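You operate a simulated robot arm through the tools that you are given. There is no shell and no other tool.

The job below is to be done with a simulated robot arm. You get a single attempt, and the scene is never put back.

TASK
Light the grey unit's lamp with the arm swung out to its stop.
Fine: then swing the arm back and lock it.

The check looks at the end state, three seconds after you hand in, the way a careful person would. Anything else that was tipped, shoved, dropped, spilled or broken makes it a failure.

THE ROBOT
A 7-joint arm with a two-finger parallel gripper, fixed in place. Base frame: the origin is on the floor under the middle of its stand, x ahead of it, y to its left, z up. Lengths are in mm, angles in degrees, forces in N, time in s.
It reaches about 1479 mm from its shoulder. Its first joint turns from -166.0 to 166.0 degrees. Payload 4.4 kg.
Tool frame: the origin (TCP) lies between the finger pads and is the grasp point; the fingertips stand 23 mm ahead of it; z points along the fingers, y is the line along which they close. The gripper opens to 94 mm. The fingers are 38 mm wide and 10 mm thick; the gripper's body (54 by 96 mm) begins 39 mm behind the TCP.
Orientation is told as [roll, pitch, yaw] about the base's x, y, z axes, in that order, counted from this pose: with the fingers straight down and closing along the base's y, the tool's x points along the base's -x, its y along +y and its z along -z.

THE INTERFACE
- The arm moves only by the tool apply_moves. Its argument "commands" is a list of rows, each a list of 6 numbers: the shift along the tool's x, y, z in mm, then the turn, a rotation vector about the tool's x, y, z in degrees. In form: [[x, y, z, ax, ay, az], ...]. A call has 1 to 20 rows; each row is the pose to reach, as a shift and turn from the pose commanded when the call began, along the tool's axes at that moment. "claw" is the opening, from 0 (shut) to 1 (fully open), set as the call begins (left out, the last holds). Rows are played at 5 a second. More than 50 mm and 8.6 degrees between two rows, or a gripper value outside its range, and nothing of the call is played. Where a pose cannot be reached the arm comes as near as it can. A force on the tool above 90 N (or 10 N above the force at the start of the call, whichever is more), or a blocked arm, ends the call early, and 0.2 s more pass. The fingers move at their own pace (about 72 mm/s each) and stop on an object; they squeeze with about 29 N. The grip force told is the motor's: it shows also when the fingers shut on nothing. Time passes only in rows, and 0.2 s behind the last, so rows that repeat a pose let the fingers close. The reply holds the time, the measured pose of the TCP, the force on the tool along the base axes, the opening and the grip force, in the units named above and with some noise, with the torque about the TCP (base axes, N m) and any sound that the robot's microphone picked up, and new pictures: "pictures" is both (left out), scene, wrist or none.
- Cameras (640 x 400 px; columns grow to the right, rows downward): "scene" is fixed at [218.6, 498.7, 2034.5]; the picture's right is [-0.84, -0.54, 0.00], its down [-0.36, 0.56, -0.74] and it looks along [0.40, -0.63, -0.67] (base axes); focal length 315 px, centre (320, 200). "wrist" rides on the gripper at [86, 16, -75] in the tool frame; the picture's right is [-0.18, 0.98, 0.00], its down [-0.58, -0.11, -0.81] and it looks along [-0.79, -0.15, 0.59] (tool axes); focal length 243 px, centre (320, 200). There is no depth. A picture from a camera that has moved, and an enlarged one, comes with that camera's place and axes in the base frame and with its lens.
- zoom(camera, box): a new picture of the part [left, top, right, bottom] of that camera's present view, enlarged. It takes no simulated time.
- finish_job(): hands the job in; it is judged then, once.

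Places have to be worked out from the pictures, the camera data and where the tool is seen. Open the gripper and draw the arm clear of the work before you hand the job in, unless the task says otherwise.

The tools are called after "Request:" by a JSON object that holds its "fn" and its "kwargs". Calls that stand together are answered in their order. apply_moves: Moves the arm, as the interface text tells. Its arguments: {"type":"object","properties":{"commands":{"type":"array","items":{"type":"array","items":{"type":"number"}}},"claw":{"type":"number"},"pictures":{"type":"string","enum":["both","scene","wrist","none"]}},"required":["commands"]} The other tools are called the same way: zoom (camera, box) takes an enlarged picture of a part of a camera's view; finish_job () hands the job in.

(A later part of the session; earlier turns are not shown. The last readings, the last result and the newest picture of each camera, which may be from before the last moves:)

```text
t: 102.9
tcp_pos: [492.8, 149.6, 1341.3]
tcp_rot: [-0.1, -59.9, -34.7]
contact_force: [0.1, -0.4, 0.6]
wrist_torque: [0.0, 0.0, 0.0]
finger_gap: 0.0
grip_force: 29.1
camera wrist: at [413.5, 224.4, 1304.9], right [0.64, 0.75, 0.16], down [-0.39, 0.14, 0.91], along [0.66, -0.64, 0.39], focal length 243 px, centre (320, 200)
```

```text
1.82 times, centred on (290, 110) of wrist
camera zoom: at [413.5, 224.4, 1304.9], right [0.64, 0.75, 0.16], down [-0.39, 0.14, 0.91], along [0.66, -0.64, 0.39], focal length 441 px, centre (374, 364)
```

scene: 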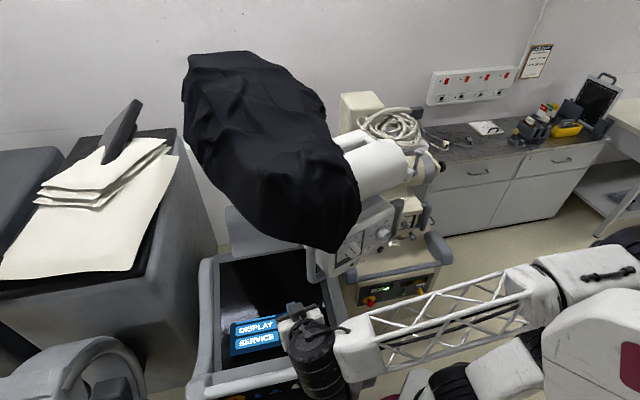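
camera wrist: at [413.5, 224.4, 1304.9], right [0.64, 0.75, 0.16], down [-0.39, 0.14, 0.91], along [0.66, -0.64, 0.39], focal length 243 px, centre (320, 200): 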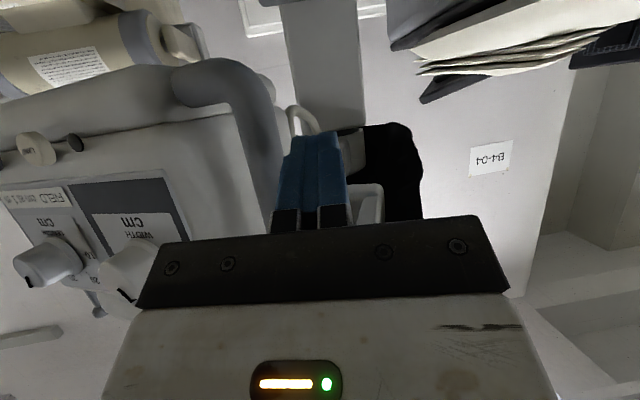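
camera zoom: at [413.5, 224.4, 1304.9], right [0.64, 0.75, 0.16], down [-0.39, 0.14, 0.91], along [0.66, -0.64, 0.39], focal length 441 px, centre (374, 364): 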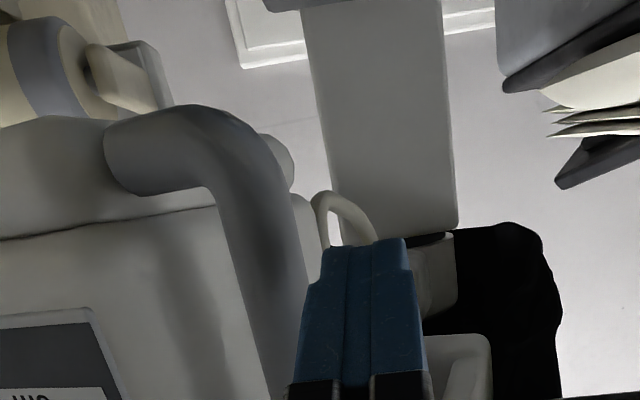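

The fingers are right beside the bar. I push it slowly along the arc (about 4°), watching the force for the stop.

Request:
{"fn": "apply_moves", "kwargs": {"commands": [[-0.6, -4, 1, 0, 0, 0], [-1.2, -7.7, 2, 0, 0, 0], [-1, -13.4, 1.7, -0.4, 0, -0.25], [-0.9, -19, 1.4, -0.9, 0, -0.5], [-0.8, -24.7, 1, -1.3, 0, -0.75], [-0.6, -30.3, 0.7, -1.7, 0, -1], [-0.6, -36, 0.5, -2.2, 0, -1.25], [-0.5, -41.7, 0.4, -2.6, 0, -1.5], [-0.5, -47.4, 0.2, -3, 0, -1.75], [-0.5, -53, 0.1, -3.5, 0, -2]], "pictures": "both"}}

```text
t: 105.1
tcp_pos: [462.5, 106.6, 1342.0]
tcp_rot: [-0.2, -59.8, -30.6]
contact_force: [-28.0, 13.9, -13.3]
wrist_torque: [0.25, 0.16, -0.34]
finger_gap: 0.0
grip_force: 29.0
camera wrist: at [378.8, 175.1, 1305.3], right [0.58, 0.8, 0.16], down [-0.4, 0.11, 0.91], along [0.71, -0.59, 0.39], focal length 243 px, centre (320, 200)
```

scene: 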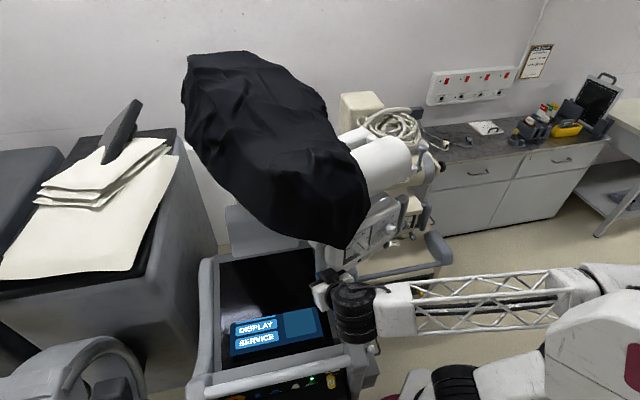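
wrist: 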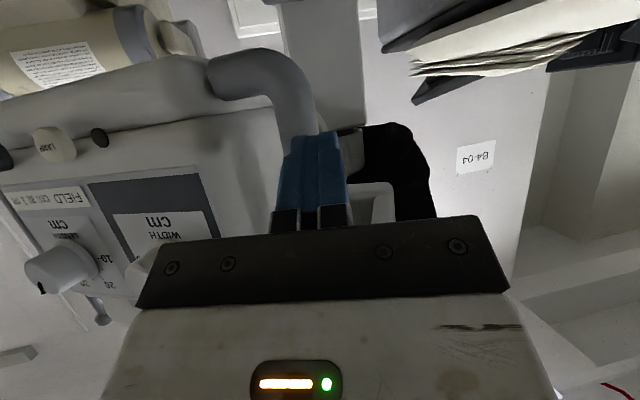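

The force (34 N) is mostly radial: the fingertips ended up pressing on the front of the bar. I back straight off and look at where things are.

Request:
{"fn": "apply_moves", "kwargs": {"commands": [[0, 0, -12, 0, 0, 0], [0, 0, -30, 0, 0, 0], [0, 15, -40, 0, 0, 0], [0, 30, -45, 0, 0, 0]], "pictures": "both"}}

Request:
{"fn": "zoom", "kwargs": {"camera": "wrist", "box": [120, 0, 460, 220]}}

Request:
{"fn": "zoom", "kwargs": {"camera": "scene", "box": [300, 110, 460, 300]}}

```text
t: 106.1
tcp_pos: [445.8, 155.3, 1364.1]
tcp_rot: [0.0, -59.8, -30.9]
contact_force: [-1.0, 0.2, 0.7]
wrist_torque: [-0.01, -0.02, 0.02]
finger_gap: 0.0
grip_force: 29.1
camera wrist: at [361.0, 223.1, 1327.5], right [0.58, 0.8, 0.16], down [-0.4, 0.11, 0.91], along [0.71, -0.59, 0.39], focal length 243 px, centre (320, 200)
```

scene: 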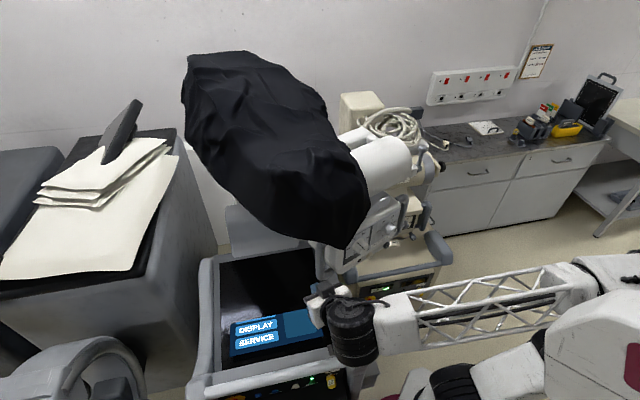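
wrist: 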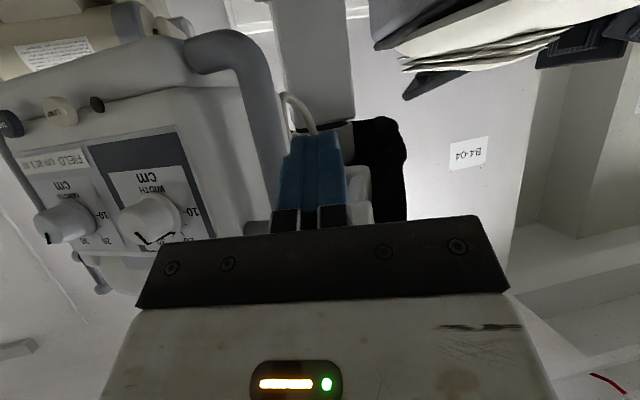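

```text
1.82 times, centred on (290, 110) of wrist
camera zoom: at [361.0, 223.1, 1327.5], right [0.58, 0.8, 0.16], down [-0.4, 0.11, 0.91], along [0.71, -0.59, 0.39], focal length 441 px, centre (374, 364)
```

zoom: 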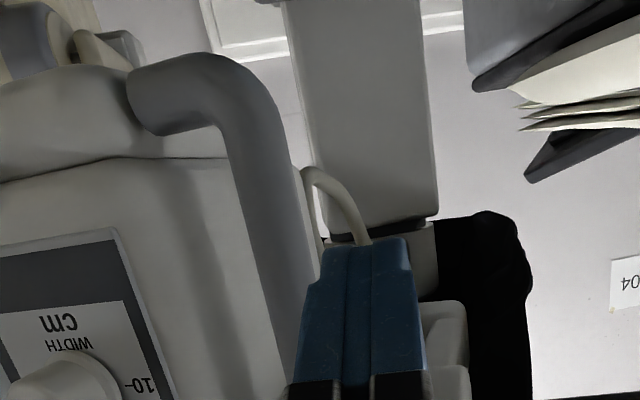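

```text
2.11 times, centred on (380, 205) of scene
camera zoom: at [218.6, 498.7, 2034.5], right [-0.84, -0.54, 0.0], down [-0.36, 0.56, -0.74], along [0.4, -0.63, -0.67], focal length 663 px, centre (194, 190)
```

zoom: 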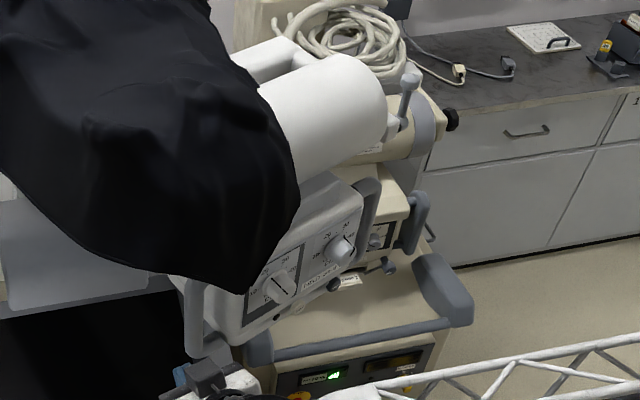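

Re-measuring, the bar is at about (483,78) — my first estimate was ~20 mm off — and the arm stands near −30°. I realign the hand with the arm and place the fingers properly beside the bar.

Request:
{"fn": "apply_moves", "kwargs": {"commands": [[0.5, 0, 8, -3, 0, -1.8], [1, 0, 17, -6, 0, -3.5], [1.5, -0.5, 26, -9, 0, -5.3], [2.1, -0.8, 34, -12.1, 0, -7.1], [-5, -8, 47, -12.1, 0, -7.1], [-12.6, -14.8, 59, -12.1, 0, -7.1]], "pictures": "wrist"}}

Request:
{"fn": "zoom", "kwargs": {"camera": "wrist", "box": [120, 0, 460, 220]}}

```text
t: 107.5
tcp_pos: [487.1, 110.5, 1344.4]
tcp_rot: [-0.2, -60.0, -16.5]
contact_force: [-0.2, -0.6, -0.5]
wrist_torque: [-0.01, -0.01, 0.02]
finger_gap: 0.0
grip_force: 29.2
camera wrist: at [388.2, 155.6, 1307.6], right [0.37, 0.92, 0.16], down [-0.42, 0.01, 0.91], along [0.83, -0.4, 0.39], focal length 243 px, centre (320, 200)
```

wrist: 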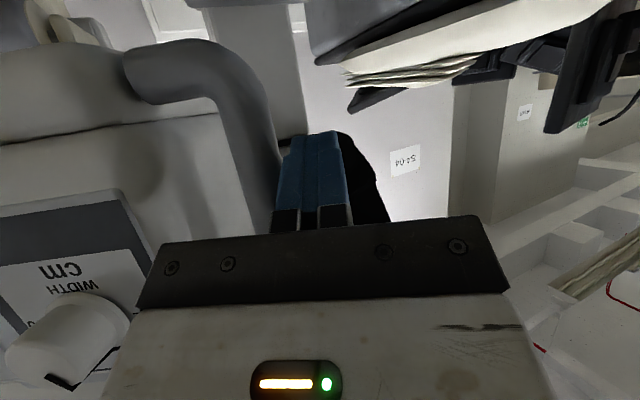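

```text
1.82 times, centred on (290, 110) of wrist
camera zoom: at [388.2, 155.6, 1307.6], right [0.37, 0.92, 0.16], down [-0.42, 0.01, 0.91], along [0.83, -0.4, 0.39], focal length 441 px, centre (374, 364)
```

zoom: 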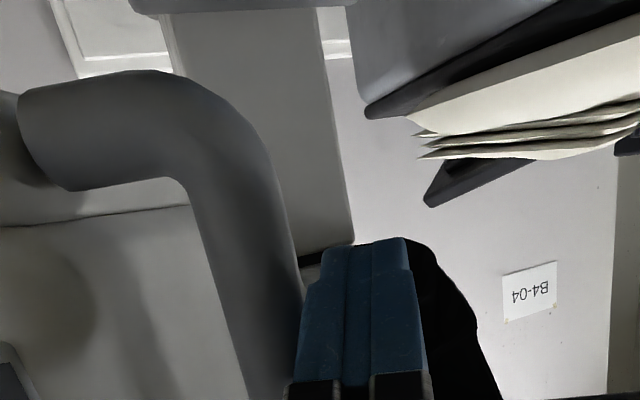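

Now the fingers lie flat beside the bar. Pushing along the arc again, about 4°.

Request:
{"fn": "apply_moves", "kwargs": {"commands": [[0, -4, 0, 0, 0, 0], [0.9, -9.2, -1.5, -0.4, 0, -0.25], [1.8, -14.5, -3, -0.9, 0, -0.5], [2.6, -19.7, -4.6, -1.3, 0, -0.75], [3.5, -24.9, -6.1, -1.7, 0, -1], [4.3, -30.2, -7.5, -2.2, 0, -1.25], [5.1, -35.4, -8.9, -2.6, 0, -1.5], [5.9, -40.7, -10.3, -3, 0, -1.75], [6.6, -45.9, -11.6, -3.5, 0, -2]], "pictures": "both"}}

Request:
{"fn": "zoom", "kwargs": {"camera": "scene", "box": [300, 110, 460, 300]}}

```text
t: 109.5
tcp_pos: [459.7, 67.8, 1344.9]
tcp_rot: [-0.1, -59.8, -12.7]
contact_force: [0.2, -0.1, 0.3]
wrist_torque: [-0.04, 0.0, -0.01]
finger_gap: 0.0
grip_force: 29.4
camera wrist: at [358.7, 107.5, 1308.8], right [0.31, 0.94, 0.16], down [-0.42, -0.02, 0.91], along [0.85, -0.35, 0.39], focal length 243 px, centre (320, 200)
```

scene: 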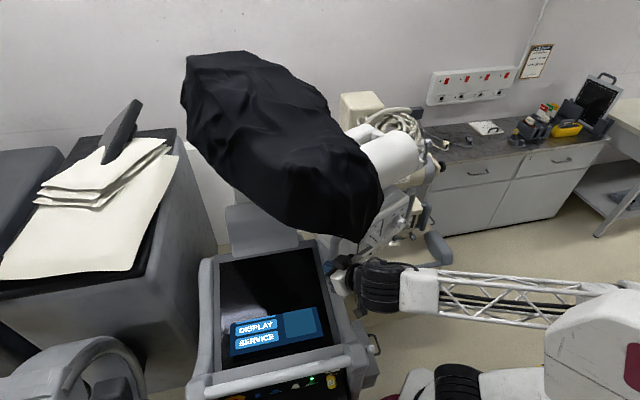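
wrist: 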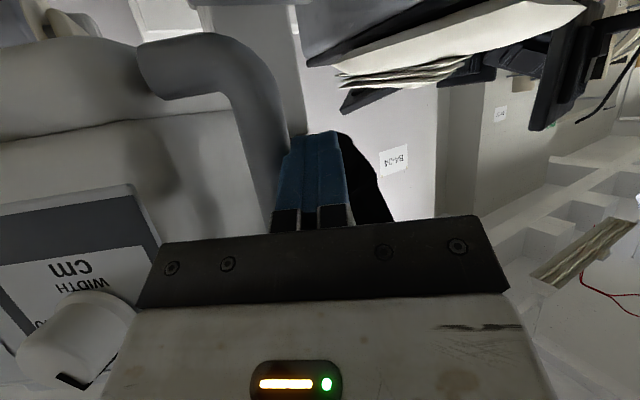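

```text
2.11 times, centred on (380, 205) of scene
camera zoom: at [218.6, 498.7, 2034.5], right [-0.84, -0.54, 0.0], down [-0.36, 0.56, -0.74], along [0.4, -0.63, -0.67], focal length 663 px, centre (194, 190)
```

zoom: 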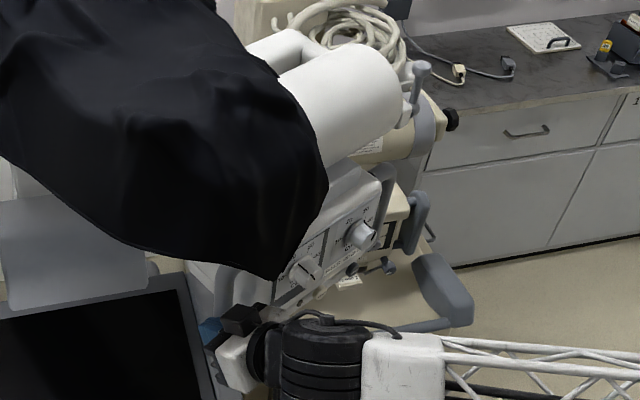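

Moves freely: about −34° now. Another 4°.

Request:
{"fn": "apply_moves", "kwargs": {"commands": [[0.9, -5.2, -1.5, -0.4, 0, -0.25], [1.8, -10.5, -3, -0.9, 0, -0.5], [2.6, -15.7, -4.6, -1.3, 0, -0.75], [3.5, -20.9, -6.1, -1.7, 0, -1], [4.3, -26.2, -7.5, -2.2, 0, -1.25], [5.1, -31.4, -8.9, -2.6, 0, -1.5], [5.9, -36.7, -10.3, -3, 0, -1.75], [6.6, -41.9, -11.6, -3.5, 0, -2]], "pictures": "both"}}

Request:
{"fn": "zoom", "kwargs": {"camera": "scene", "box": [300, 110, 460, 300]}}

```text
t: 111.3
tcp_pos: [438.1, 31.8, 1346.3]
tcp_rot: [-0.1, -59.8, -8.5]
contact_force: [0.5, 1.0, -0.4]
wrist_torque: [0.0, 0.0, 0.03]
finger_gap: 0.1
grip_force: 28.8
camera wrist: at [333.9, 63.3, 1309.4], right [0.24, 0.96, 0.16], down [-0.42, -0.05, 0.91], along [0.88, -0.28, 0.39], focal length 243 px, centre (320, 200)
```

scene: 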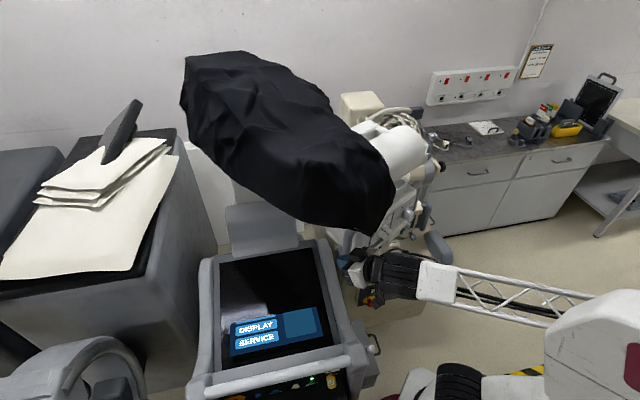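
wrist: 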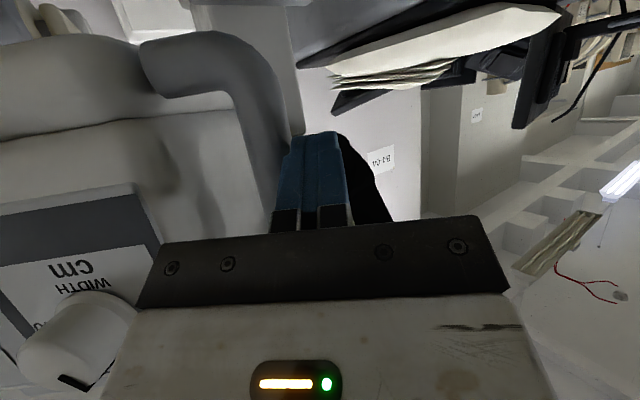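

```text
2.11 times, centred on (380, 205) of scene
camera zoom: at [218.6, 498.7, 2034.5], right [-0.84, -0.54, 0.0], down [-0.36, 0.56, -0.74], along [0.4, -0.63, -0.67], focal length 663 px, centre (194, 190)
```

zoom: 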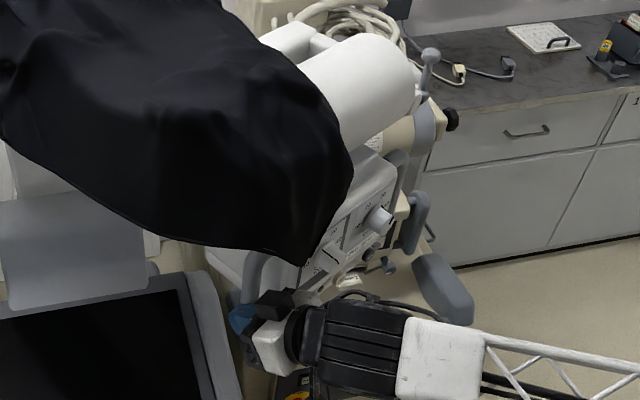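

Still free at about −38°, tube passing well above the beige unit. Another 4°.

Request:
{"fn": "apply_moves", "kwargs": {"commands": [[0.9, -5.2, -1.5, -0.4, 0, -0.25], [1.8, -10.5, -3, -0.9, 0, -0.5], [2.6, -15.7, -4.6, -1.3, 0, -0.75], [3.5, -20.9, -6.1, -1.7, 0, -1], [4.3, -26.2, -7.5, -2.2, 0, -1.25], [5.1, -31.4, -8.9, -2.6, 0, -1.5], [5.9, -36.7, -10.3, -3, 0, -1.75], [6.6, -41.9, -11.6, -3.5, 0, -2]], "pictures": "both"}}

Request:
{"fn": "zoom", "kwargs": {"camera": "scene", "box": [300, 90, 460, 280]}}

```text
t: 112.2
tcp_pos: [430.9, 20.0, 1346.8]
tcp_rot: [0.0, -59.9, -6.4]
contact_force: [7.5, 57.3, -2.3]
wrist_torque: [-0.93, 0.12, 0.65]
finger_gap: 0.1
grip_force: 28.7
stopped in row 4: the force on the tool passed its limit at 111 N (the readings are from after the stop); the commanded pose is now the measured one
camera wrist: at [326.2, 46.3, 1309.2], right [0.2, 0.97, 0.16], down [-0.42, -0.06, 0.91], along [0.89, -0.25, 0.39], focal length 243 px, centre (320, 200)
```

scene: 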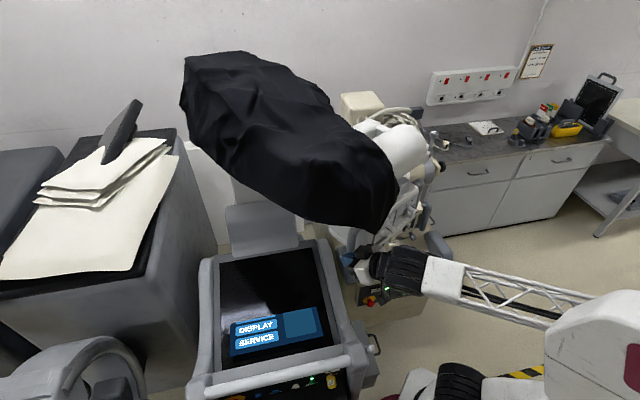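
wrist: 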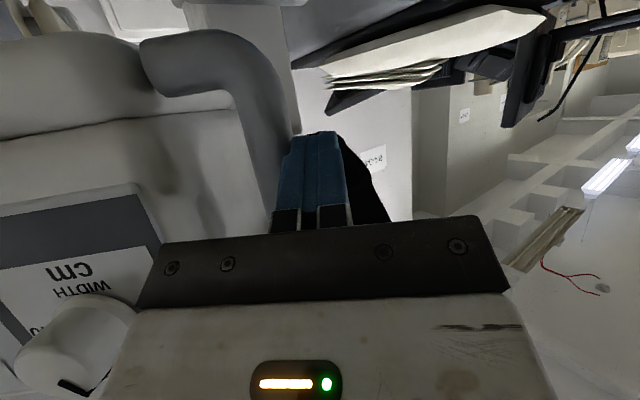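

```text
2.11 times, centred on (380, 185) of scene
camera zoom: at [218.6, 498.7, 2034.5], right [-0.84, -0.54, 0.0], down [-0.36, 0.56, -0.74], along [0.4, -0.63, -0.67], focal length 663 px, centre (194, 232)
```

zoom: 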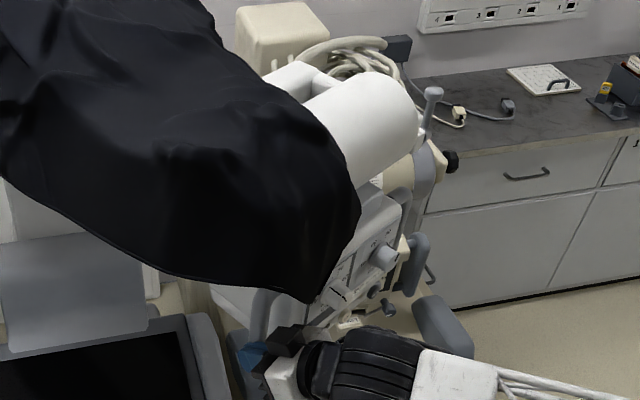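

This is a hard stop again: 111 N directly against the push, at about −40°. So the arm's swing runs from here to +7.5°, and this far side is clearly "swung out to its stop". I back the fingers off the handle and up.

Request:
{"fn": "apply_moves", "kwargs": {"commands": [[0, 6, 0, 0, 0, 0], [0, 12, -10, 0, 0, 0], [0, 12, -30, 0, 0, 0], [0, 12, -50, 0, 0, 0], [-20, 12, -62, 0, 5, 0], [-45, 12, -77, 0, 10, 0], [-70, 12, -92, 0, 15, 0], [-95, 12, -107, 0, 20, 0]], "pictures": "both"}}

Request:
{"fn": "zoom", "kwargs": {"camera": "wrist", "box": [0, 0, 400, 240]}}

Request:
{"fn": "zoom", "kwargs": {"camera": "scene", "box": [300, 90, 460, 280]}}

```text
t: 114.0
tcp_pos: [386.7, 35.9, 1481.8]
tcp_rot: [0.0, -39.9, -6.5]
contact_force: [0.4, -0.1, 0.8]
wrist_torque: [-0.02, -0.01, 0.04]
finger_gap: 0.0
grip_force: 29.5
camera wrist: at [275.3, 64.2, 1484.2], right [0.25, 0.96, 0.12], down [-0.08, -0.1, 0.99], along [0.96, -0.26, 0.05], focal length 243 px, centre (320, 200)
```

scene: 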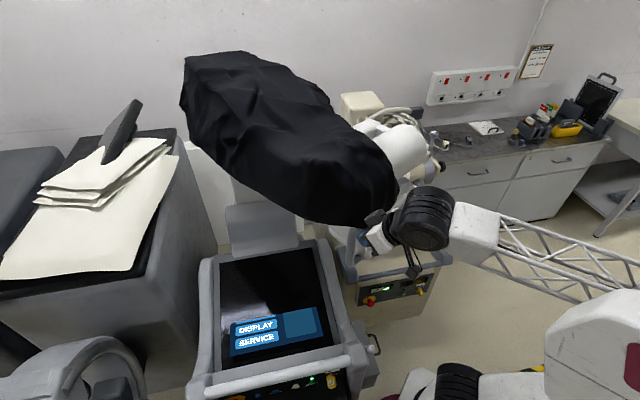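
wrist: 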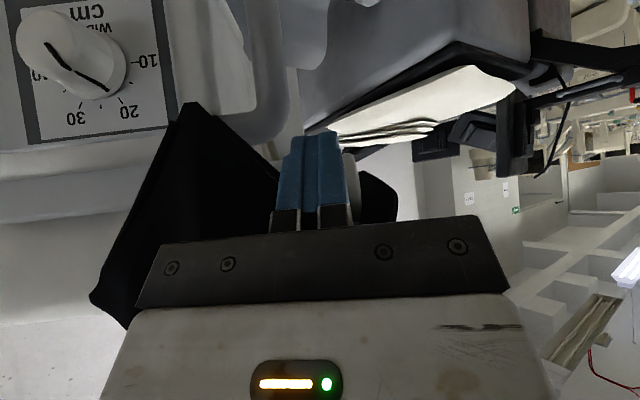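

```text
1.60 times, centred on (200, 120) of wrist
camera zoom: at [275.3, 64.2, 1484.2], right [0.25, 0.96, 0.12], down [-0.08, -0.1, 0.99], along [0.96, -0.26, 0.05], focal length 388 px, centre (512, 328)
```

zoom: 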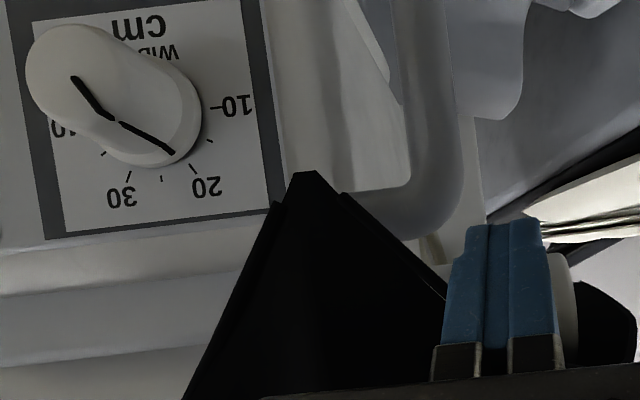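

```text
2.11 times, centred on (380, 185) of scene
camera zoom: at [218.6, 498.7, 2034.5], right [-0.84, -0.54, 0.0], down [-0.36, 0.56, -0.74], along [0.4, -0.63, -0.67], focal length 663 px, centre (194, 232)
```

zoom: 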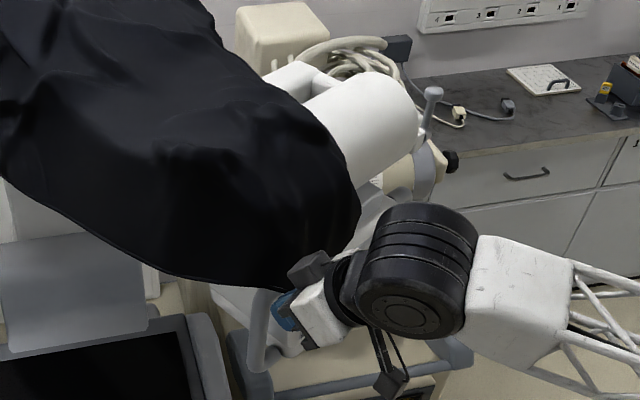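

I'm clear of the handle but close in front of the drape. I back up and away first, then slide across in front of the panel toward LAMP.

Request:
{"fn": "apply_moves", "kwargs": {"commands": [[-7, -1.5, -29, 0, 7, 0], [-14, -3, -58, 0, 14, 0], [-21, -4.5, -87, 0, 20, 0], [-21, -30, -87, 0, 20, 0], [-21, -58, -90, 0, 20, 0], [-21, -86, -93, 0, 20, 0], [-21, -114, -96, 0, 20, 0], [-21, -142, -99, 0, 20, 0], [-21, -165, -102, 0, 20, 0]], "pictures": "both"}}

Request:
{"fn": "zoom", "kwargs": {"camera": "wrist", "box": [160, 0, 500, 220]}}

```text
t: 116.0
tcp_pos: [320.8, -121.5, 1572.8]
tcp_rot: [0.0, -20.0, -6.6]
contact_force: [-0.4, 0.5, 0.0]
wrist_torque: [0.02, 0.0, -0.02]
finger_gap: 0.0
grip_force: 29.6
camera wrist: at [216.6, -95.4, 1614.8], right [0.29, 0.96, 0.06], down [0.26, -0.14, 0.96], along [0.92, -0.26, -0.28], focal length 243 px, centre (320, 200)
```

scene: 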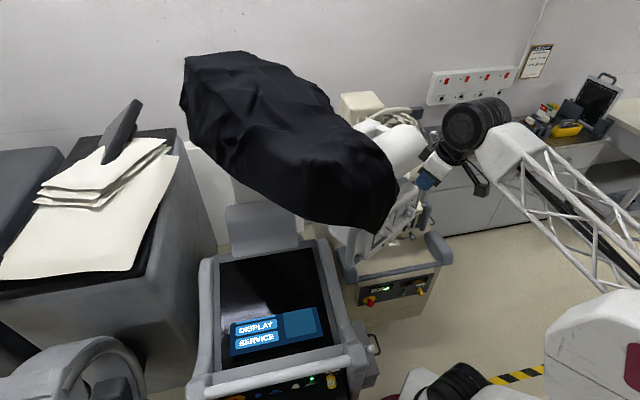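
wrist: 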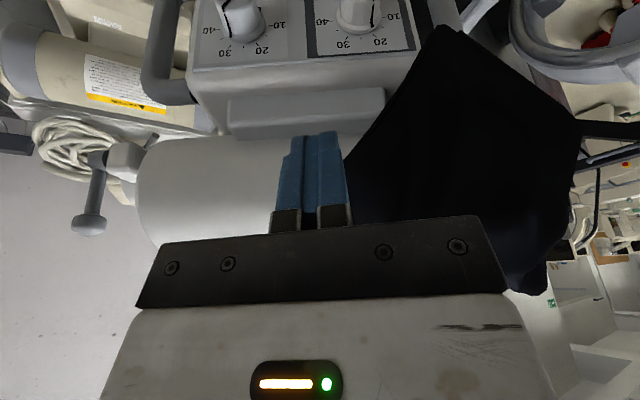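

```text
1.82 times, centred on (330, 110) of wrist
camera zoom: at [216.6, -95.4, 1614.8], right [0.29, 0.96, 0.06], down [0.26, -0.14, 0.96], along [0.92, -0.26, -0.28], focal length 441 px, centre (302, 364)
```

zoom: 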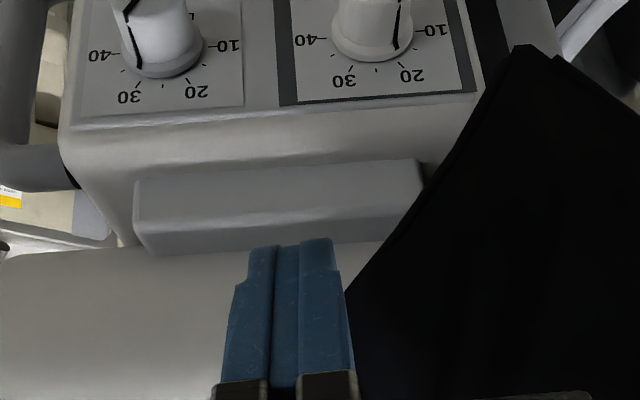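

Good clear pose in front of the panel at (321,-122,1573). I now lower toward LAMP's height to see it and measure its position.

Request:
{"fn": "apply_moves", "kwargs": {"commands": [[3, -6, 30, 0, -4, 0], [7, -12, 60, 0, -8, 0], [10, -18, 90, 0, -12, 0], [14, -24, 120, 0, -16, 0]], "pictures": "wrist"}}

Request:
{"fn": "zoom", "kwargs": {"camera": "wrist", "box": [160, 0, 500, 220]}}

```text
t: 117.0
tcp_pos: [343.4, -151.5, 1453.9]
tcp_rot: [0.1, -36.0, -6.6]
contact_force: [-0.3, 0.3, 0.3]
wrist_torque: [-0.01, 0.0, 0.0]
finger_gap: 0.0
grip_force: 29.0
camera wrist: at [232.0, -123.8, 1464.7], right [0.26, 0.96, 0.11], down [-0.02, -0.11, 0.99], along [0.96, -0.26, -0.01], focal length 243 px, centre (320, 200)
```

wrist: 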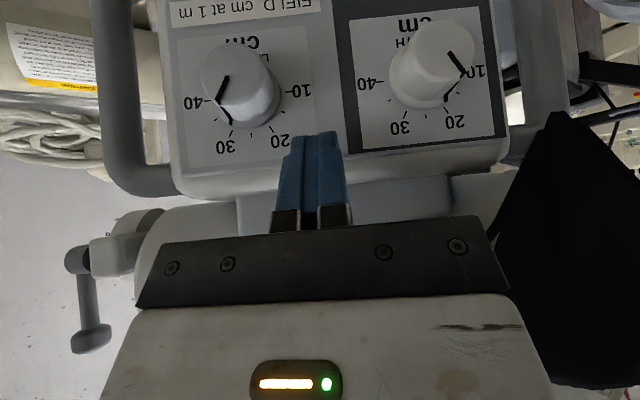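

```text
1.82 times, centred on (330, 110) of wrist
camera zoom: at [232.0, -123.8, 1464.7], right [0.26, 0.96, 0.11], down [-0.02, -0.11, 0.99], along [0.96, -0.26, -0.01], focal length 441 px, centre (302, 364)
```

zoom: 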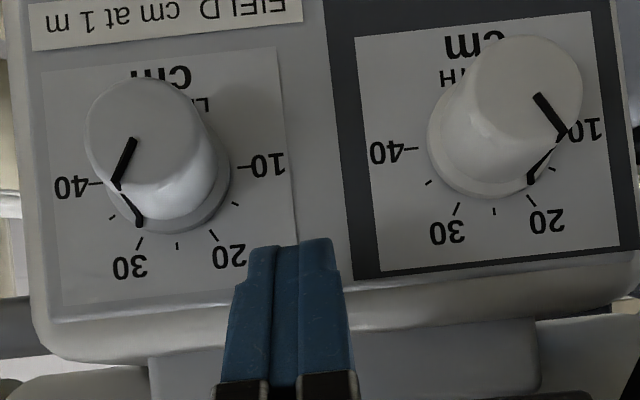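

LAMP should be near (368,-165,1308) at this stop, about 27 mm ahead of the fingertips' line. I retreat slightly and lower the hand to LAMP's height.

Request:
{"fn": "apply_moves", "kwargs": {"commands": [[15, -1.3, 1.7, 0, 0, 0], [29.5, -2.5, 3.3, 0, 0, 0], [42, -2.6, 19, 0, -1, 0], [54.6, -2.8, 34.5, 0, -2, 0], [66.5, -2.8, 50.5, 0, -3, 0], [78, -2.8, 67, 0, -4, 0], [90, -3, 83.5, 0, -4, 0], [102, -3.3, 100, 0, -4, 0]], "pictures": "both"}}

Request:
{"fn": "zoom", "kwargs": {"camera": "wrist", "box": [160, 0, 500, 220]}}

```text
t: 118.8
tcp_pos: [319.3, -151.0, 1318.0]
tcp_rot: [0.1, -40.0, -6.7]
contact_force: [1.0, -0.3, -0.1]
wrist_torque: [-0.01, -0.03, 0.02]
finger_gap: 0.1
grip_force: 28.4
camera wrist: at [208.3, -123.0, 1318.9], right [0.25, 0.96, 0.12], down [-0.09, -0.1, 0.99], along [0.96, -0.26, 0.06], focal length 243 px, centre (320, 200)
```

scene: 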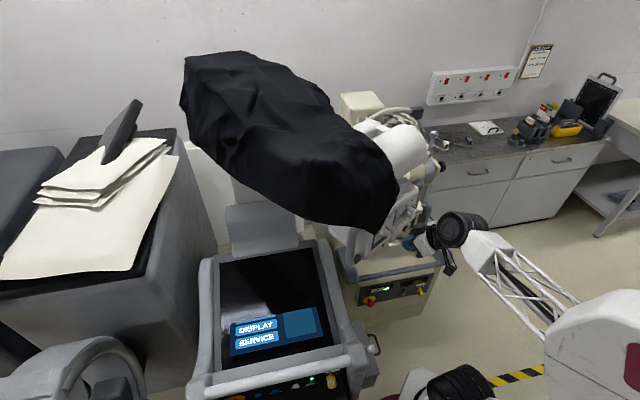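
wrist: 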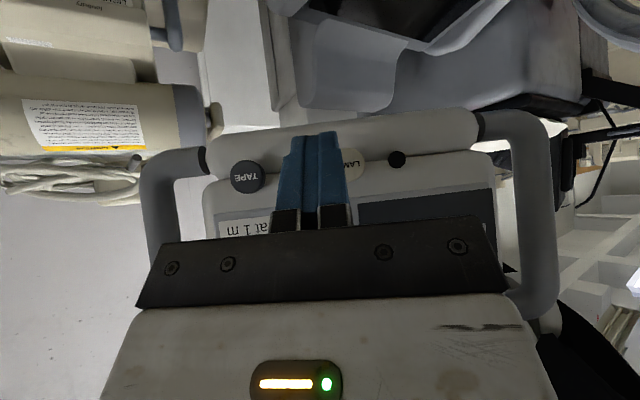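

```text
1.82 times, centred on (330, 110) of wrist
camera zoom: at [208.3, -123.0, 1318.9], right [0.25, 0.96, 0.12], down [-0.09, -0.1, 0.99], along [0.96, -0.26, 0.06], focal length 441 px, centre (302, 364)
```

zoom: 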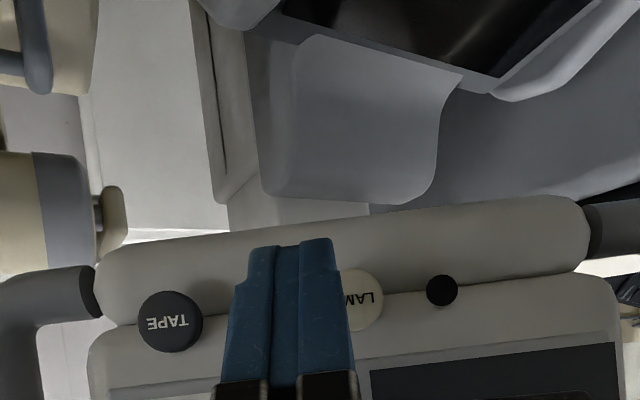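

LAMP is in plain view at about (360,-144,1308), only ~8 mm beyond the fingertip plane and 17 mm to the +a side. Because of the 30 s timer, I first rehearse the route I'll need right after pressing: raise, then travel to the outer side of the link.

Request:
{"fn": "apply_moves", "kwargs": {"commands": [[-25.5, -1.8, -30.3, 0, 5, 0], [-51, -3.5, -60.6, 0, 10, 0], [-76.5, -5.3, -90.9, 0, 15, 0], [-102, -7, -121.2, 0, 20, 0], [-127.5, -8.8, -151.5, 0, 25, 0], [-153, -10.5, -181.8, 0, 30, 0], [-178.7, -12.3, -212, 0, 35, 0], [-204, -14, -242.4, 0, 40, 0]], "pictures": "none"}}

Request:
{"fn": "apply_moves", "kwargs": {"commands": [[-22.7, -30.1, 0, 0, 0, -5.2], [-45.3, -60.1, 0, 0, 0, -10.4], [-68, -90.2, 0, 0, 0, -15.6], [-90.6, -120.3, 0, 0, 0, -20.9], [-113.3, -150.3, 0, 0, 0, -26.1], [-136, -180.4, 0, 0, 0, -31.3], [-158.6, -210.4, 0, 0, 0, -36.5], [-181.3, -240.5, 0, 0, 0, -41.7]], "pictures": "both"}}

```text
t: 120.7
tcp_pos: [317.5, -163.9, 1637.1]
tcp_rot: [0.0, 0.1, -6.7]
contact_force: [0.5, 0.8, -0.4]
wrist_torque: [-0.03, -0.04, -0.02]
finger_gap: 0.1
grip_force: 28.9
```

```text
t: 121.9
tcp_pos: [340.6, -215.6, 1719.7]
tcp_rot: [-9.2, -5.2, 27.1]
contact_force: [-0.4, 0.3, 0.1]
wrist_torque: [-0.02, -0.01, 0.03]
finger_gap: 0.0
grip_force: 28.7
stopped in row 6: the arm was blocked; the commanded pose is now the measured one
camera wrist: at [245.4, -233.4, 1782.6], right [-0.27, 0.95, -0.14], down [0.44, 0.25, 0.86], along [0.86, 0.17, -0.49], focal length 243 px, centre (320, 200)
```

scene: 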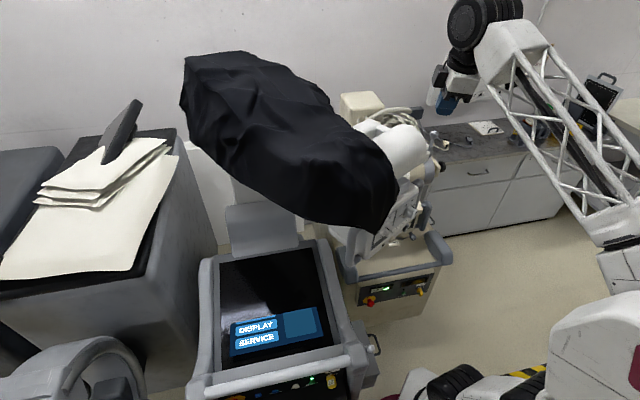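
wrist: 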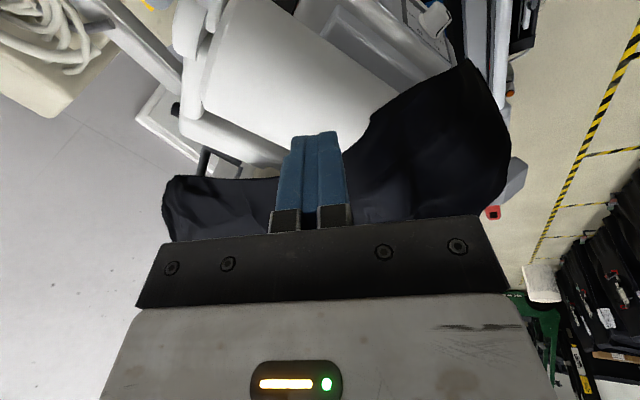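

Raising works, but yawing that way at this spot is blocked. I'll use the opposite, more natural yaw instead (hand pointing radially), and test that route.

Request:
{"fn": "apply_moves", "kwargs": {"commands": [[-1.4, -11.8, 7, -0.9, 1, 5.2], [-2.8, -23.7, 14, -1.7, 2, 10.4], [-4.2, -35.5, 21, -2.6, 3.1, 15.6], [-5.6, -47.4, 28, -3.4, 4.1, 20.8], [-7, -59, 36, -4.3, 5.1, 26], [-8.5, -71, 43, -5.1, 6.1, 31.2], [-9.9, -83, 50, -6, 7.2, 36.4], [-11.3, -94.8, 57, -6.9, 8.2, 41.6]], "pictures": "none"}}

```text
t: 123.9
tcp_pos: [331.2, -209.3, 1745.6]
tcp_rot: [-3.3, -7.7, -10.6]
contact_force: [0.3, 0.4, -0.6]
wrist_torque: [-0.03, 0.02, -0.02]
finger_gap: 0.1
grip_force: 29.2
stopped in row 8: the arm was blocked; the commanded pose is now the measured one
```

Blocked again although that target should be easy; I look at the robot's posture before trying anything else.

Request:
{"fn": "zoom", "kwargs": {"camera": "scene", "box": [340, 0, 640, 400]}}

Request:
{"fn": "zoom", "kwargs": {"camera": "wrist", "box": [0, 0, 640, 400]}}

```text
1.00 times, centred on (490, 200) of scene (not enlarged: the box is as wide or as high as the picture)
camera zoom: at [218.6, 498.7, 2034.5], right [-0.84, -0.54, 0.0], down [-0.36, 0.56, -0.74], along [0.4, -0.63, -0.67], focal length 315 px, centre (150, 200)
```

zoom: 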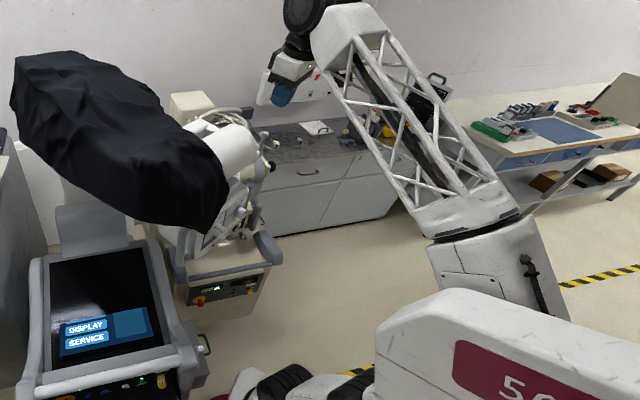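

```text
1.00 times, centred on (320, 200) of wrist (not enlarged: the box is as wide or as high as the picture)
camera zoom: at [241.2, -172.4, 1807.1], right [0.37, 0.93, -0.03], down [0.45, -0.15, 0.88], along [0.82, -0.34, -0.47], focal length 243 px, centre (320, 200)
```

zoom: 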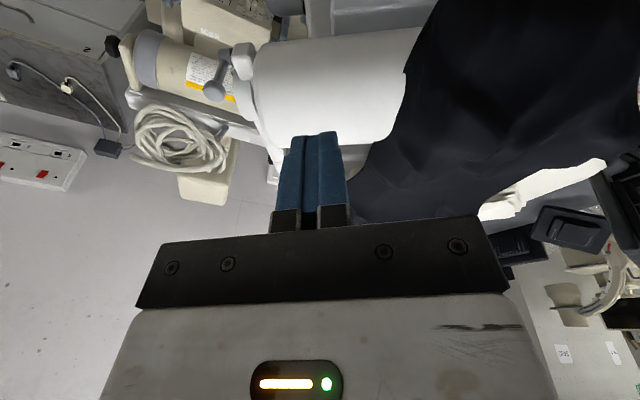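

I try simply extending outward (mainly +x) at this height to unfold the elbow.

Request:
{"fn": "apply_moves", "kwargs": {"commands": [[-15, -5, 0, 0.5, 1, 0], [-30, -10, 0, 1, 2, 0], [-45, -15, 0, 1.5, 3, 0], [-60, -20, 0, 2, 4, 0], [-75, -25, 0, 2.5, 5, 0], [-90, -30, 0, 3, 6, 0], [-105, -35, 0, 3, 7, 0], [-120, -40, 0, 3, 7.7, 0]], "pictures": "none"}}

```text
t: 125.7
tcp_pos: [432.1, -267.8, 1761.0]
tcp_rot: [-6.4, -0.6, -11.4]
contact_force: [-0.3, -0.3, 0.1]
wrist_torque: [-0.03, -0.01, 0.02]
finger_gap: 0.1
grip_force: 29.3
out of reach, approached as far as the arm can: row 8
```

That works; it seems fingers-down poses above z≈1735 are out of reach, so I'll keep lower. Next I go to the outer side of the swung arm at z≈1640, hand pointing radially.

Request:
{"fn": "apply_moves", "kwargs": {"commands": [[-8.6, -15.9, 16.9, -0.8, 0, 0.4], [-17, -31.8, 33.8, -1.6, 0, 0.9], [-25.7, -47.7, 50.7, -2.4, 0, 1.3], [-34.3, -63.6, 67.6, -3.2, 0, 1.8], [-42.9, -79.4, 84.5, -4, 0, 2.2], [-51.4, -95.3, 101.4, -4.8, 0, 2.7], [-60, -111, 118.3, -5.6, 0, 3.1], [-68.6, -127, 135, -6.4, 0, 3.6]], "pictures": "both"}}

Request:
{"fn": "zoom", "kwargs": {"camera": "wrist", "box": [120, 0, 520, 240]}}

```text
t: 127.5
tcp_pos: [471.7, -420.2, 1642.0]
tcp_rot: [0.1, -0.4, -15.0]
contact_force: [0.0, 1.0, 0.8]
wrist_torque: [0.01, -0.02, 0.01]
finger_gap: 0.0
grip_force: 29.0
camera wrist: at [391.9, -383.6, 1716.9], right [0.43, 0.9, 0.0], down [0.53, -0.26, 0.81], along [0.73, -0.35, -0.59], focal length 243 px, centre (320, 200)
```

scene: 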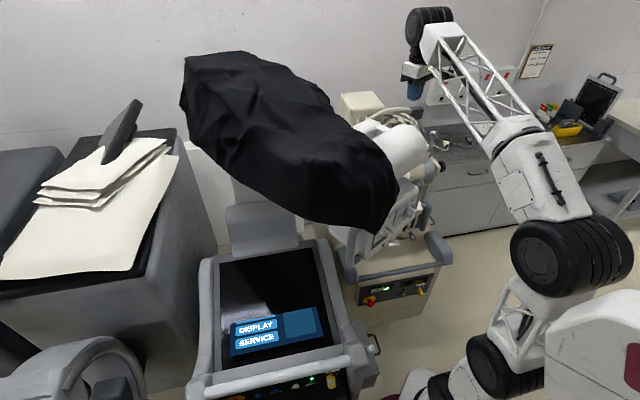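
wrist: 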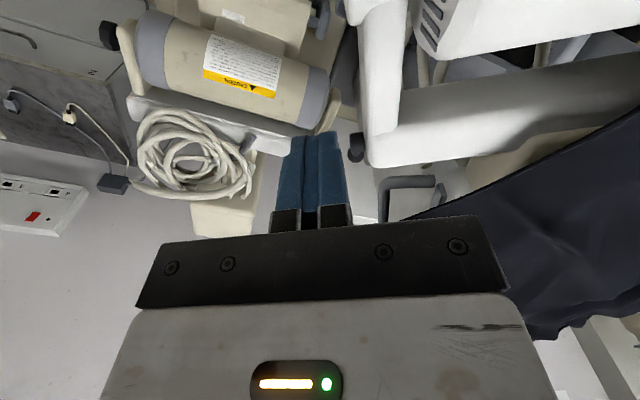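

```text
1.60 times, centred on (320, 120) of wrist
camera zoom: at [391.9, -383.6, 1716.9], right [0.43, 0.9, 0.0], down [0.53, -0.26, 0.81], along [0.73, -0.35, -0.59], focal length 388 px, centre (320, 328)
```

zoom: 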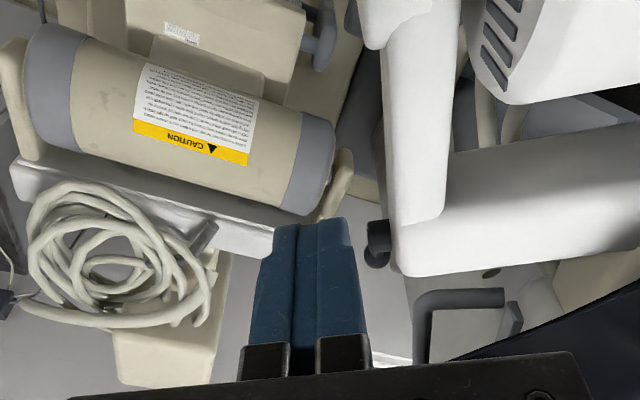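

This is an excellent pose: I see the elbow hub at ≈(590,-430) and the link's outer face where I predicted. I test the descent to the push height beside the link.

Request:
{"fn": "apply_moves", "kwargs": {"commands": [[-7, -0.7, 33, 0, 0, 0], [-14, -1.5, 65, 0, 0, 0], [-20, -2.2, 98, 0, 0, 0], [-27, -2.9, 130, 0, 0, 0]], "pictures": "both"}}

Request:
{"fn": "zoom", "kwargs": {"camera": "wrist", "box": [200, 0, 520, 240]}}

```text
t: 128.5
tcp_pos: [497.4, -431.4, 1510.3]
tcp_rot: [0.2, -0.1, -15.1]
contact_force: [-0.5, -1.1, 1.1]
wrist_torque: [0.0, 0.01, -0.01]
finger_gap: 0.0
grip_force: 28.8
camera wrist: at [417.6, -394.9, 1584.9], right [0.43, 0.9, 0.0], down [0.53, -0.26, 0.81], along [0.73, -0.35, -0.59], focal length 243 px, centre (320, 200)
```

scene: 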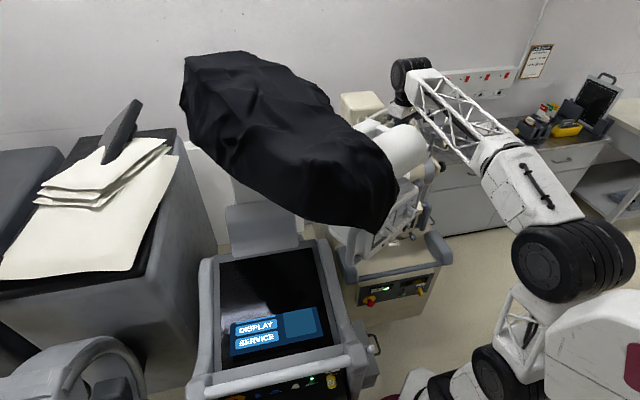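
wrist: 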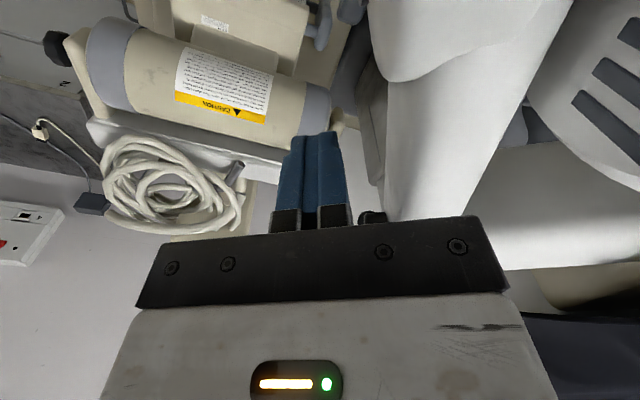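

```text
1.67 times, centred on (360, 120) of wrist
camera zoom: at [417.6, -394.9, 1584.9], right [0.43, 0.9, 0.0], down [0.53, -0.26, 0.81], along [0.73, -0.35, -0.59], focal length 404 px, centre (253, 333)
```

zoom: 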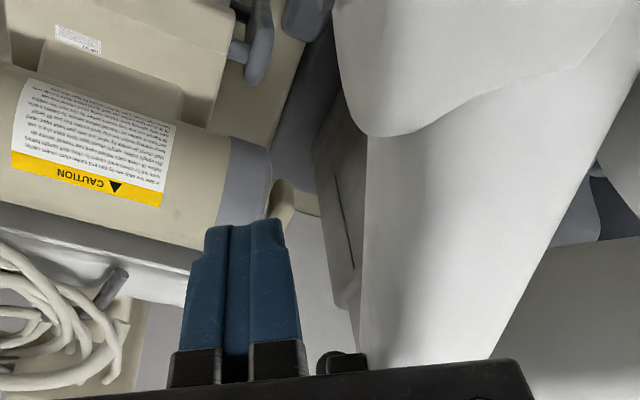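

The fingers sit right beside the link, ready for the later push. I now retrace the route toward LAMP, keeping this yaw, to prove the path in reverse.

Request:
{"fn": "apply_moves", "kwargs": {"commands": [[7, 0.7, -33, 0, 0, 0], [14, 1.5, -65, 0, 0, 0], [20, 2.2, -98, 0, 0, 0], [27, 2.9, -130, 0, 0, 0], [51, 26, -130, 0, 0, 0], [75, 49, -130, 0, 0, 0], [99, 72, -130, 0, 0, 0], [123, 95, -130, 0, 0, 0], [147, 118, -130, 0, 0, 0], [171, 141, -130, 0, 0, 0], [195, 164, -130, 0, 0, 0], [219, 187, -130, 0, 0, 0], [242, 210, -130, 0, 0, 0]], "pictures": "none"}}

```text
t: 131.3
tcp_pos: [322.1, -163.3, 1640.1]
tcp_rot: [0.2, -0.2, -15.0]
contact_force: [-0.6, 0.2, -0.7]
wrist_torque: [-0.01, 0.02, 0.0]
finger_gap: 0.2
grip_force: 28.9
```

The route works cleanly with yaw −15°. I now come down in front of LAMP again (fingers tilted), stopping about 15 mm short of the button.

Request:
{"fn": "apply_moves", "kwargs": {"commands": [[6, 14, 20, 0, 0, 0], [12.7, 28.5, 45, 0, 0, 0], [12.7, 28.5, 80, 0, -5, 0], [12.7, 28.5, 115, 0, -10, 0], [12.7, 28.5, 150, 0, -15, 0], [12.7, 28.5, 186, 0, -20, 0], [12.7, 28.5, 221, 0, -25, 0], [12.7, 28.5, 256, 0, -30, 0], [12.7, 28.5, 291, 0, -35, 0], [12.7, 28.5, 327, 0, -40, 0]], "pictures": "both"}}

Request:
{"fn": "zoom", "kwargs": {"camera": "wrist", "box": [160, 40, 480, 240]}}

Request:
{"fn": "zoom", "kwargs": {"camera": "scene", "box": [300, 90, 460, 280]}}

```text
t: 133.5
tcp_pos: [317.6, -134.9, 1313.3]
tcp_rot: [0.1, -40.3, -15.3]
contact_force: [0.3, 0.5, -0.3]
wrist_torque: [0.01, -0.01, -0.02]
finger_gap: 0.0
grip_force: 28.7
camera wrist: at [211.2, -89.6, 1314.2], right [0.39, 0.91, 0.12], down [-0.1, -0.09, 0.99], along [0.91, -0.4, 0.06], focal length 243 px, centre (320, 200)
```

scene: 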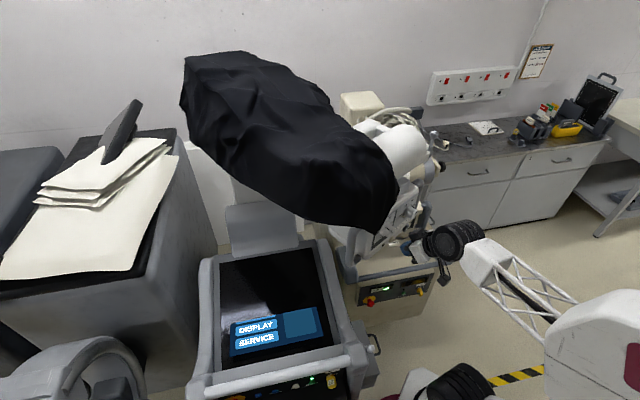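
wrist: 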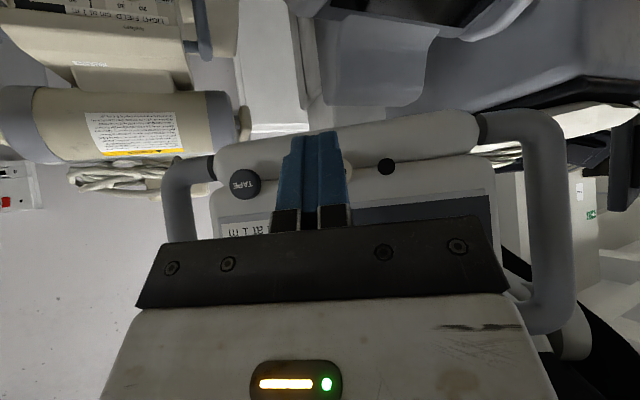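

```text
2.00 times, centred on (320, 140) of wrist
camera zoom: at [211.2, -89.6, 1314.2], right [0.39, 0.91, 0.12], down [-0.1, -0.09, 0.99], along [0.91, -0.4, 0.06], focal length 485 px, centre (320, 320)
```

zoom: 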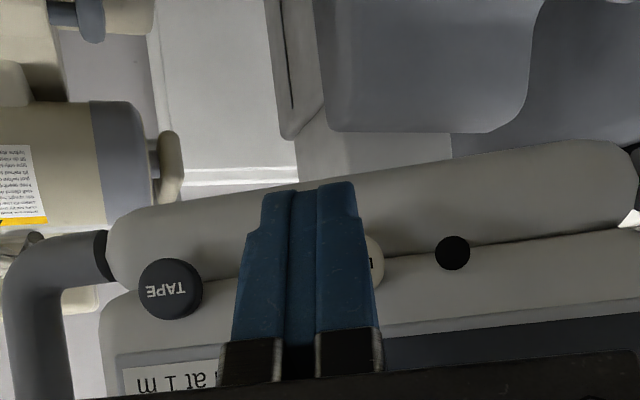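

```text
2.11 times, centred on (380, 185) of scene
camera zoom: at [218.6, 498.7, 2034.5], right [-0.84, -0.54, 0.0], down [-0.36, 0.56, -0.74], along [0.4, -0.63, -0.67], focal length 663 px, centre (194, 232)
```

zoom: 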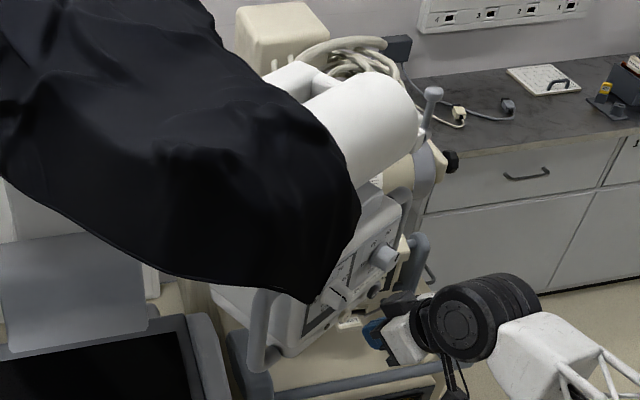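

All is set at LAMP, but since timing will matter, I first rehearse the whole 20-row exit route (raise, travel, descend beside the link) in a single call without pressing.

Request:
{"fn": "apply_moves", "kwargs": {"commands": [[-2.3, 3.8, 1.9, 0, 0, 0], [-26, 3.7, -30.3, 0, 5, 0], [-55, 3.7, -64.8, 0, 10, 0], [-83.9, 3.7, -99.3, 0, 15, 0], [-113.3, 1.3, -133.3, 0, 20, 0], [-143.5, -4.5, -166.7, 0, 25, 0], [-172.9, -12, -197, 0, 31, 0], [-200.4, -19.2, -223.5, 0, 36, 0], [-219.2, -25.9, -243.1, 0, 40.3, 0], [-242.4, -55.7, -223.6, 0, 40.3, 0], [-265.6, -85.5, -204.1, 0, 40.3, 0], [-288.8, -115.3, -184.6, 0, 40.3, 0], [-312, -145.1, -165.1, 0, 40.3, 0], [-335.2, -174.9, -145.6, 0, 40.3, 0], [-358.4, -204.7, -126.1, 0, 40.3, 0], [-381.6, -234.5, -106.6, 0, 40.3, 0], [-366, -235.6, -77.2, 0, 40.3, 0], [-350.4, -236.7, -47.8, 0, 40.3, 0], [-334.8, -237.8, -18.4, 0, 40.3, 0], [-319.2, -238.9, 11, 0, 40.3, 0]], "pictures": "wrist"}}

```text
t: 137.7
tcp_pos: [496.3, -429.8, 1510.7]
tcp_rot: [0.1, 0.0, -15.1]
contact_force: [-0.3, 0.2, -0.3]
wrist_torque: [-0.03, -0.03, 0.01]
finger_gap: 0.1
grip_force: 29.3
camera wrist: at [416.9, -392.8, 1584.7], right [0.43, 0.9, 0.0], down [0.53, -0.26, 0.81], along [0.73, -0.35, -0.59], focal length 243 px, centre (320, 200)
```

wrist: 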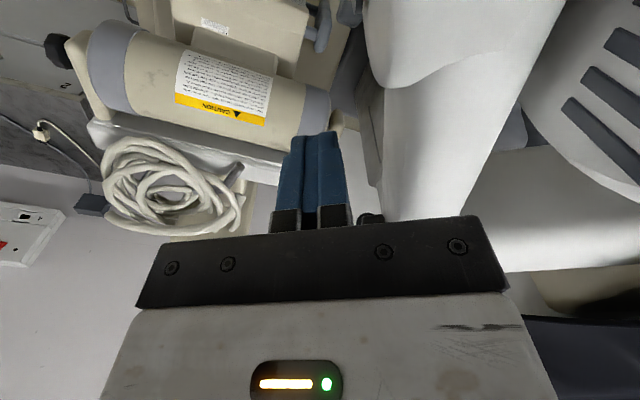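

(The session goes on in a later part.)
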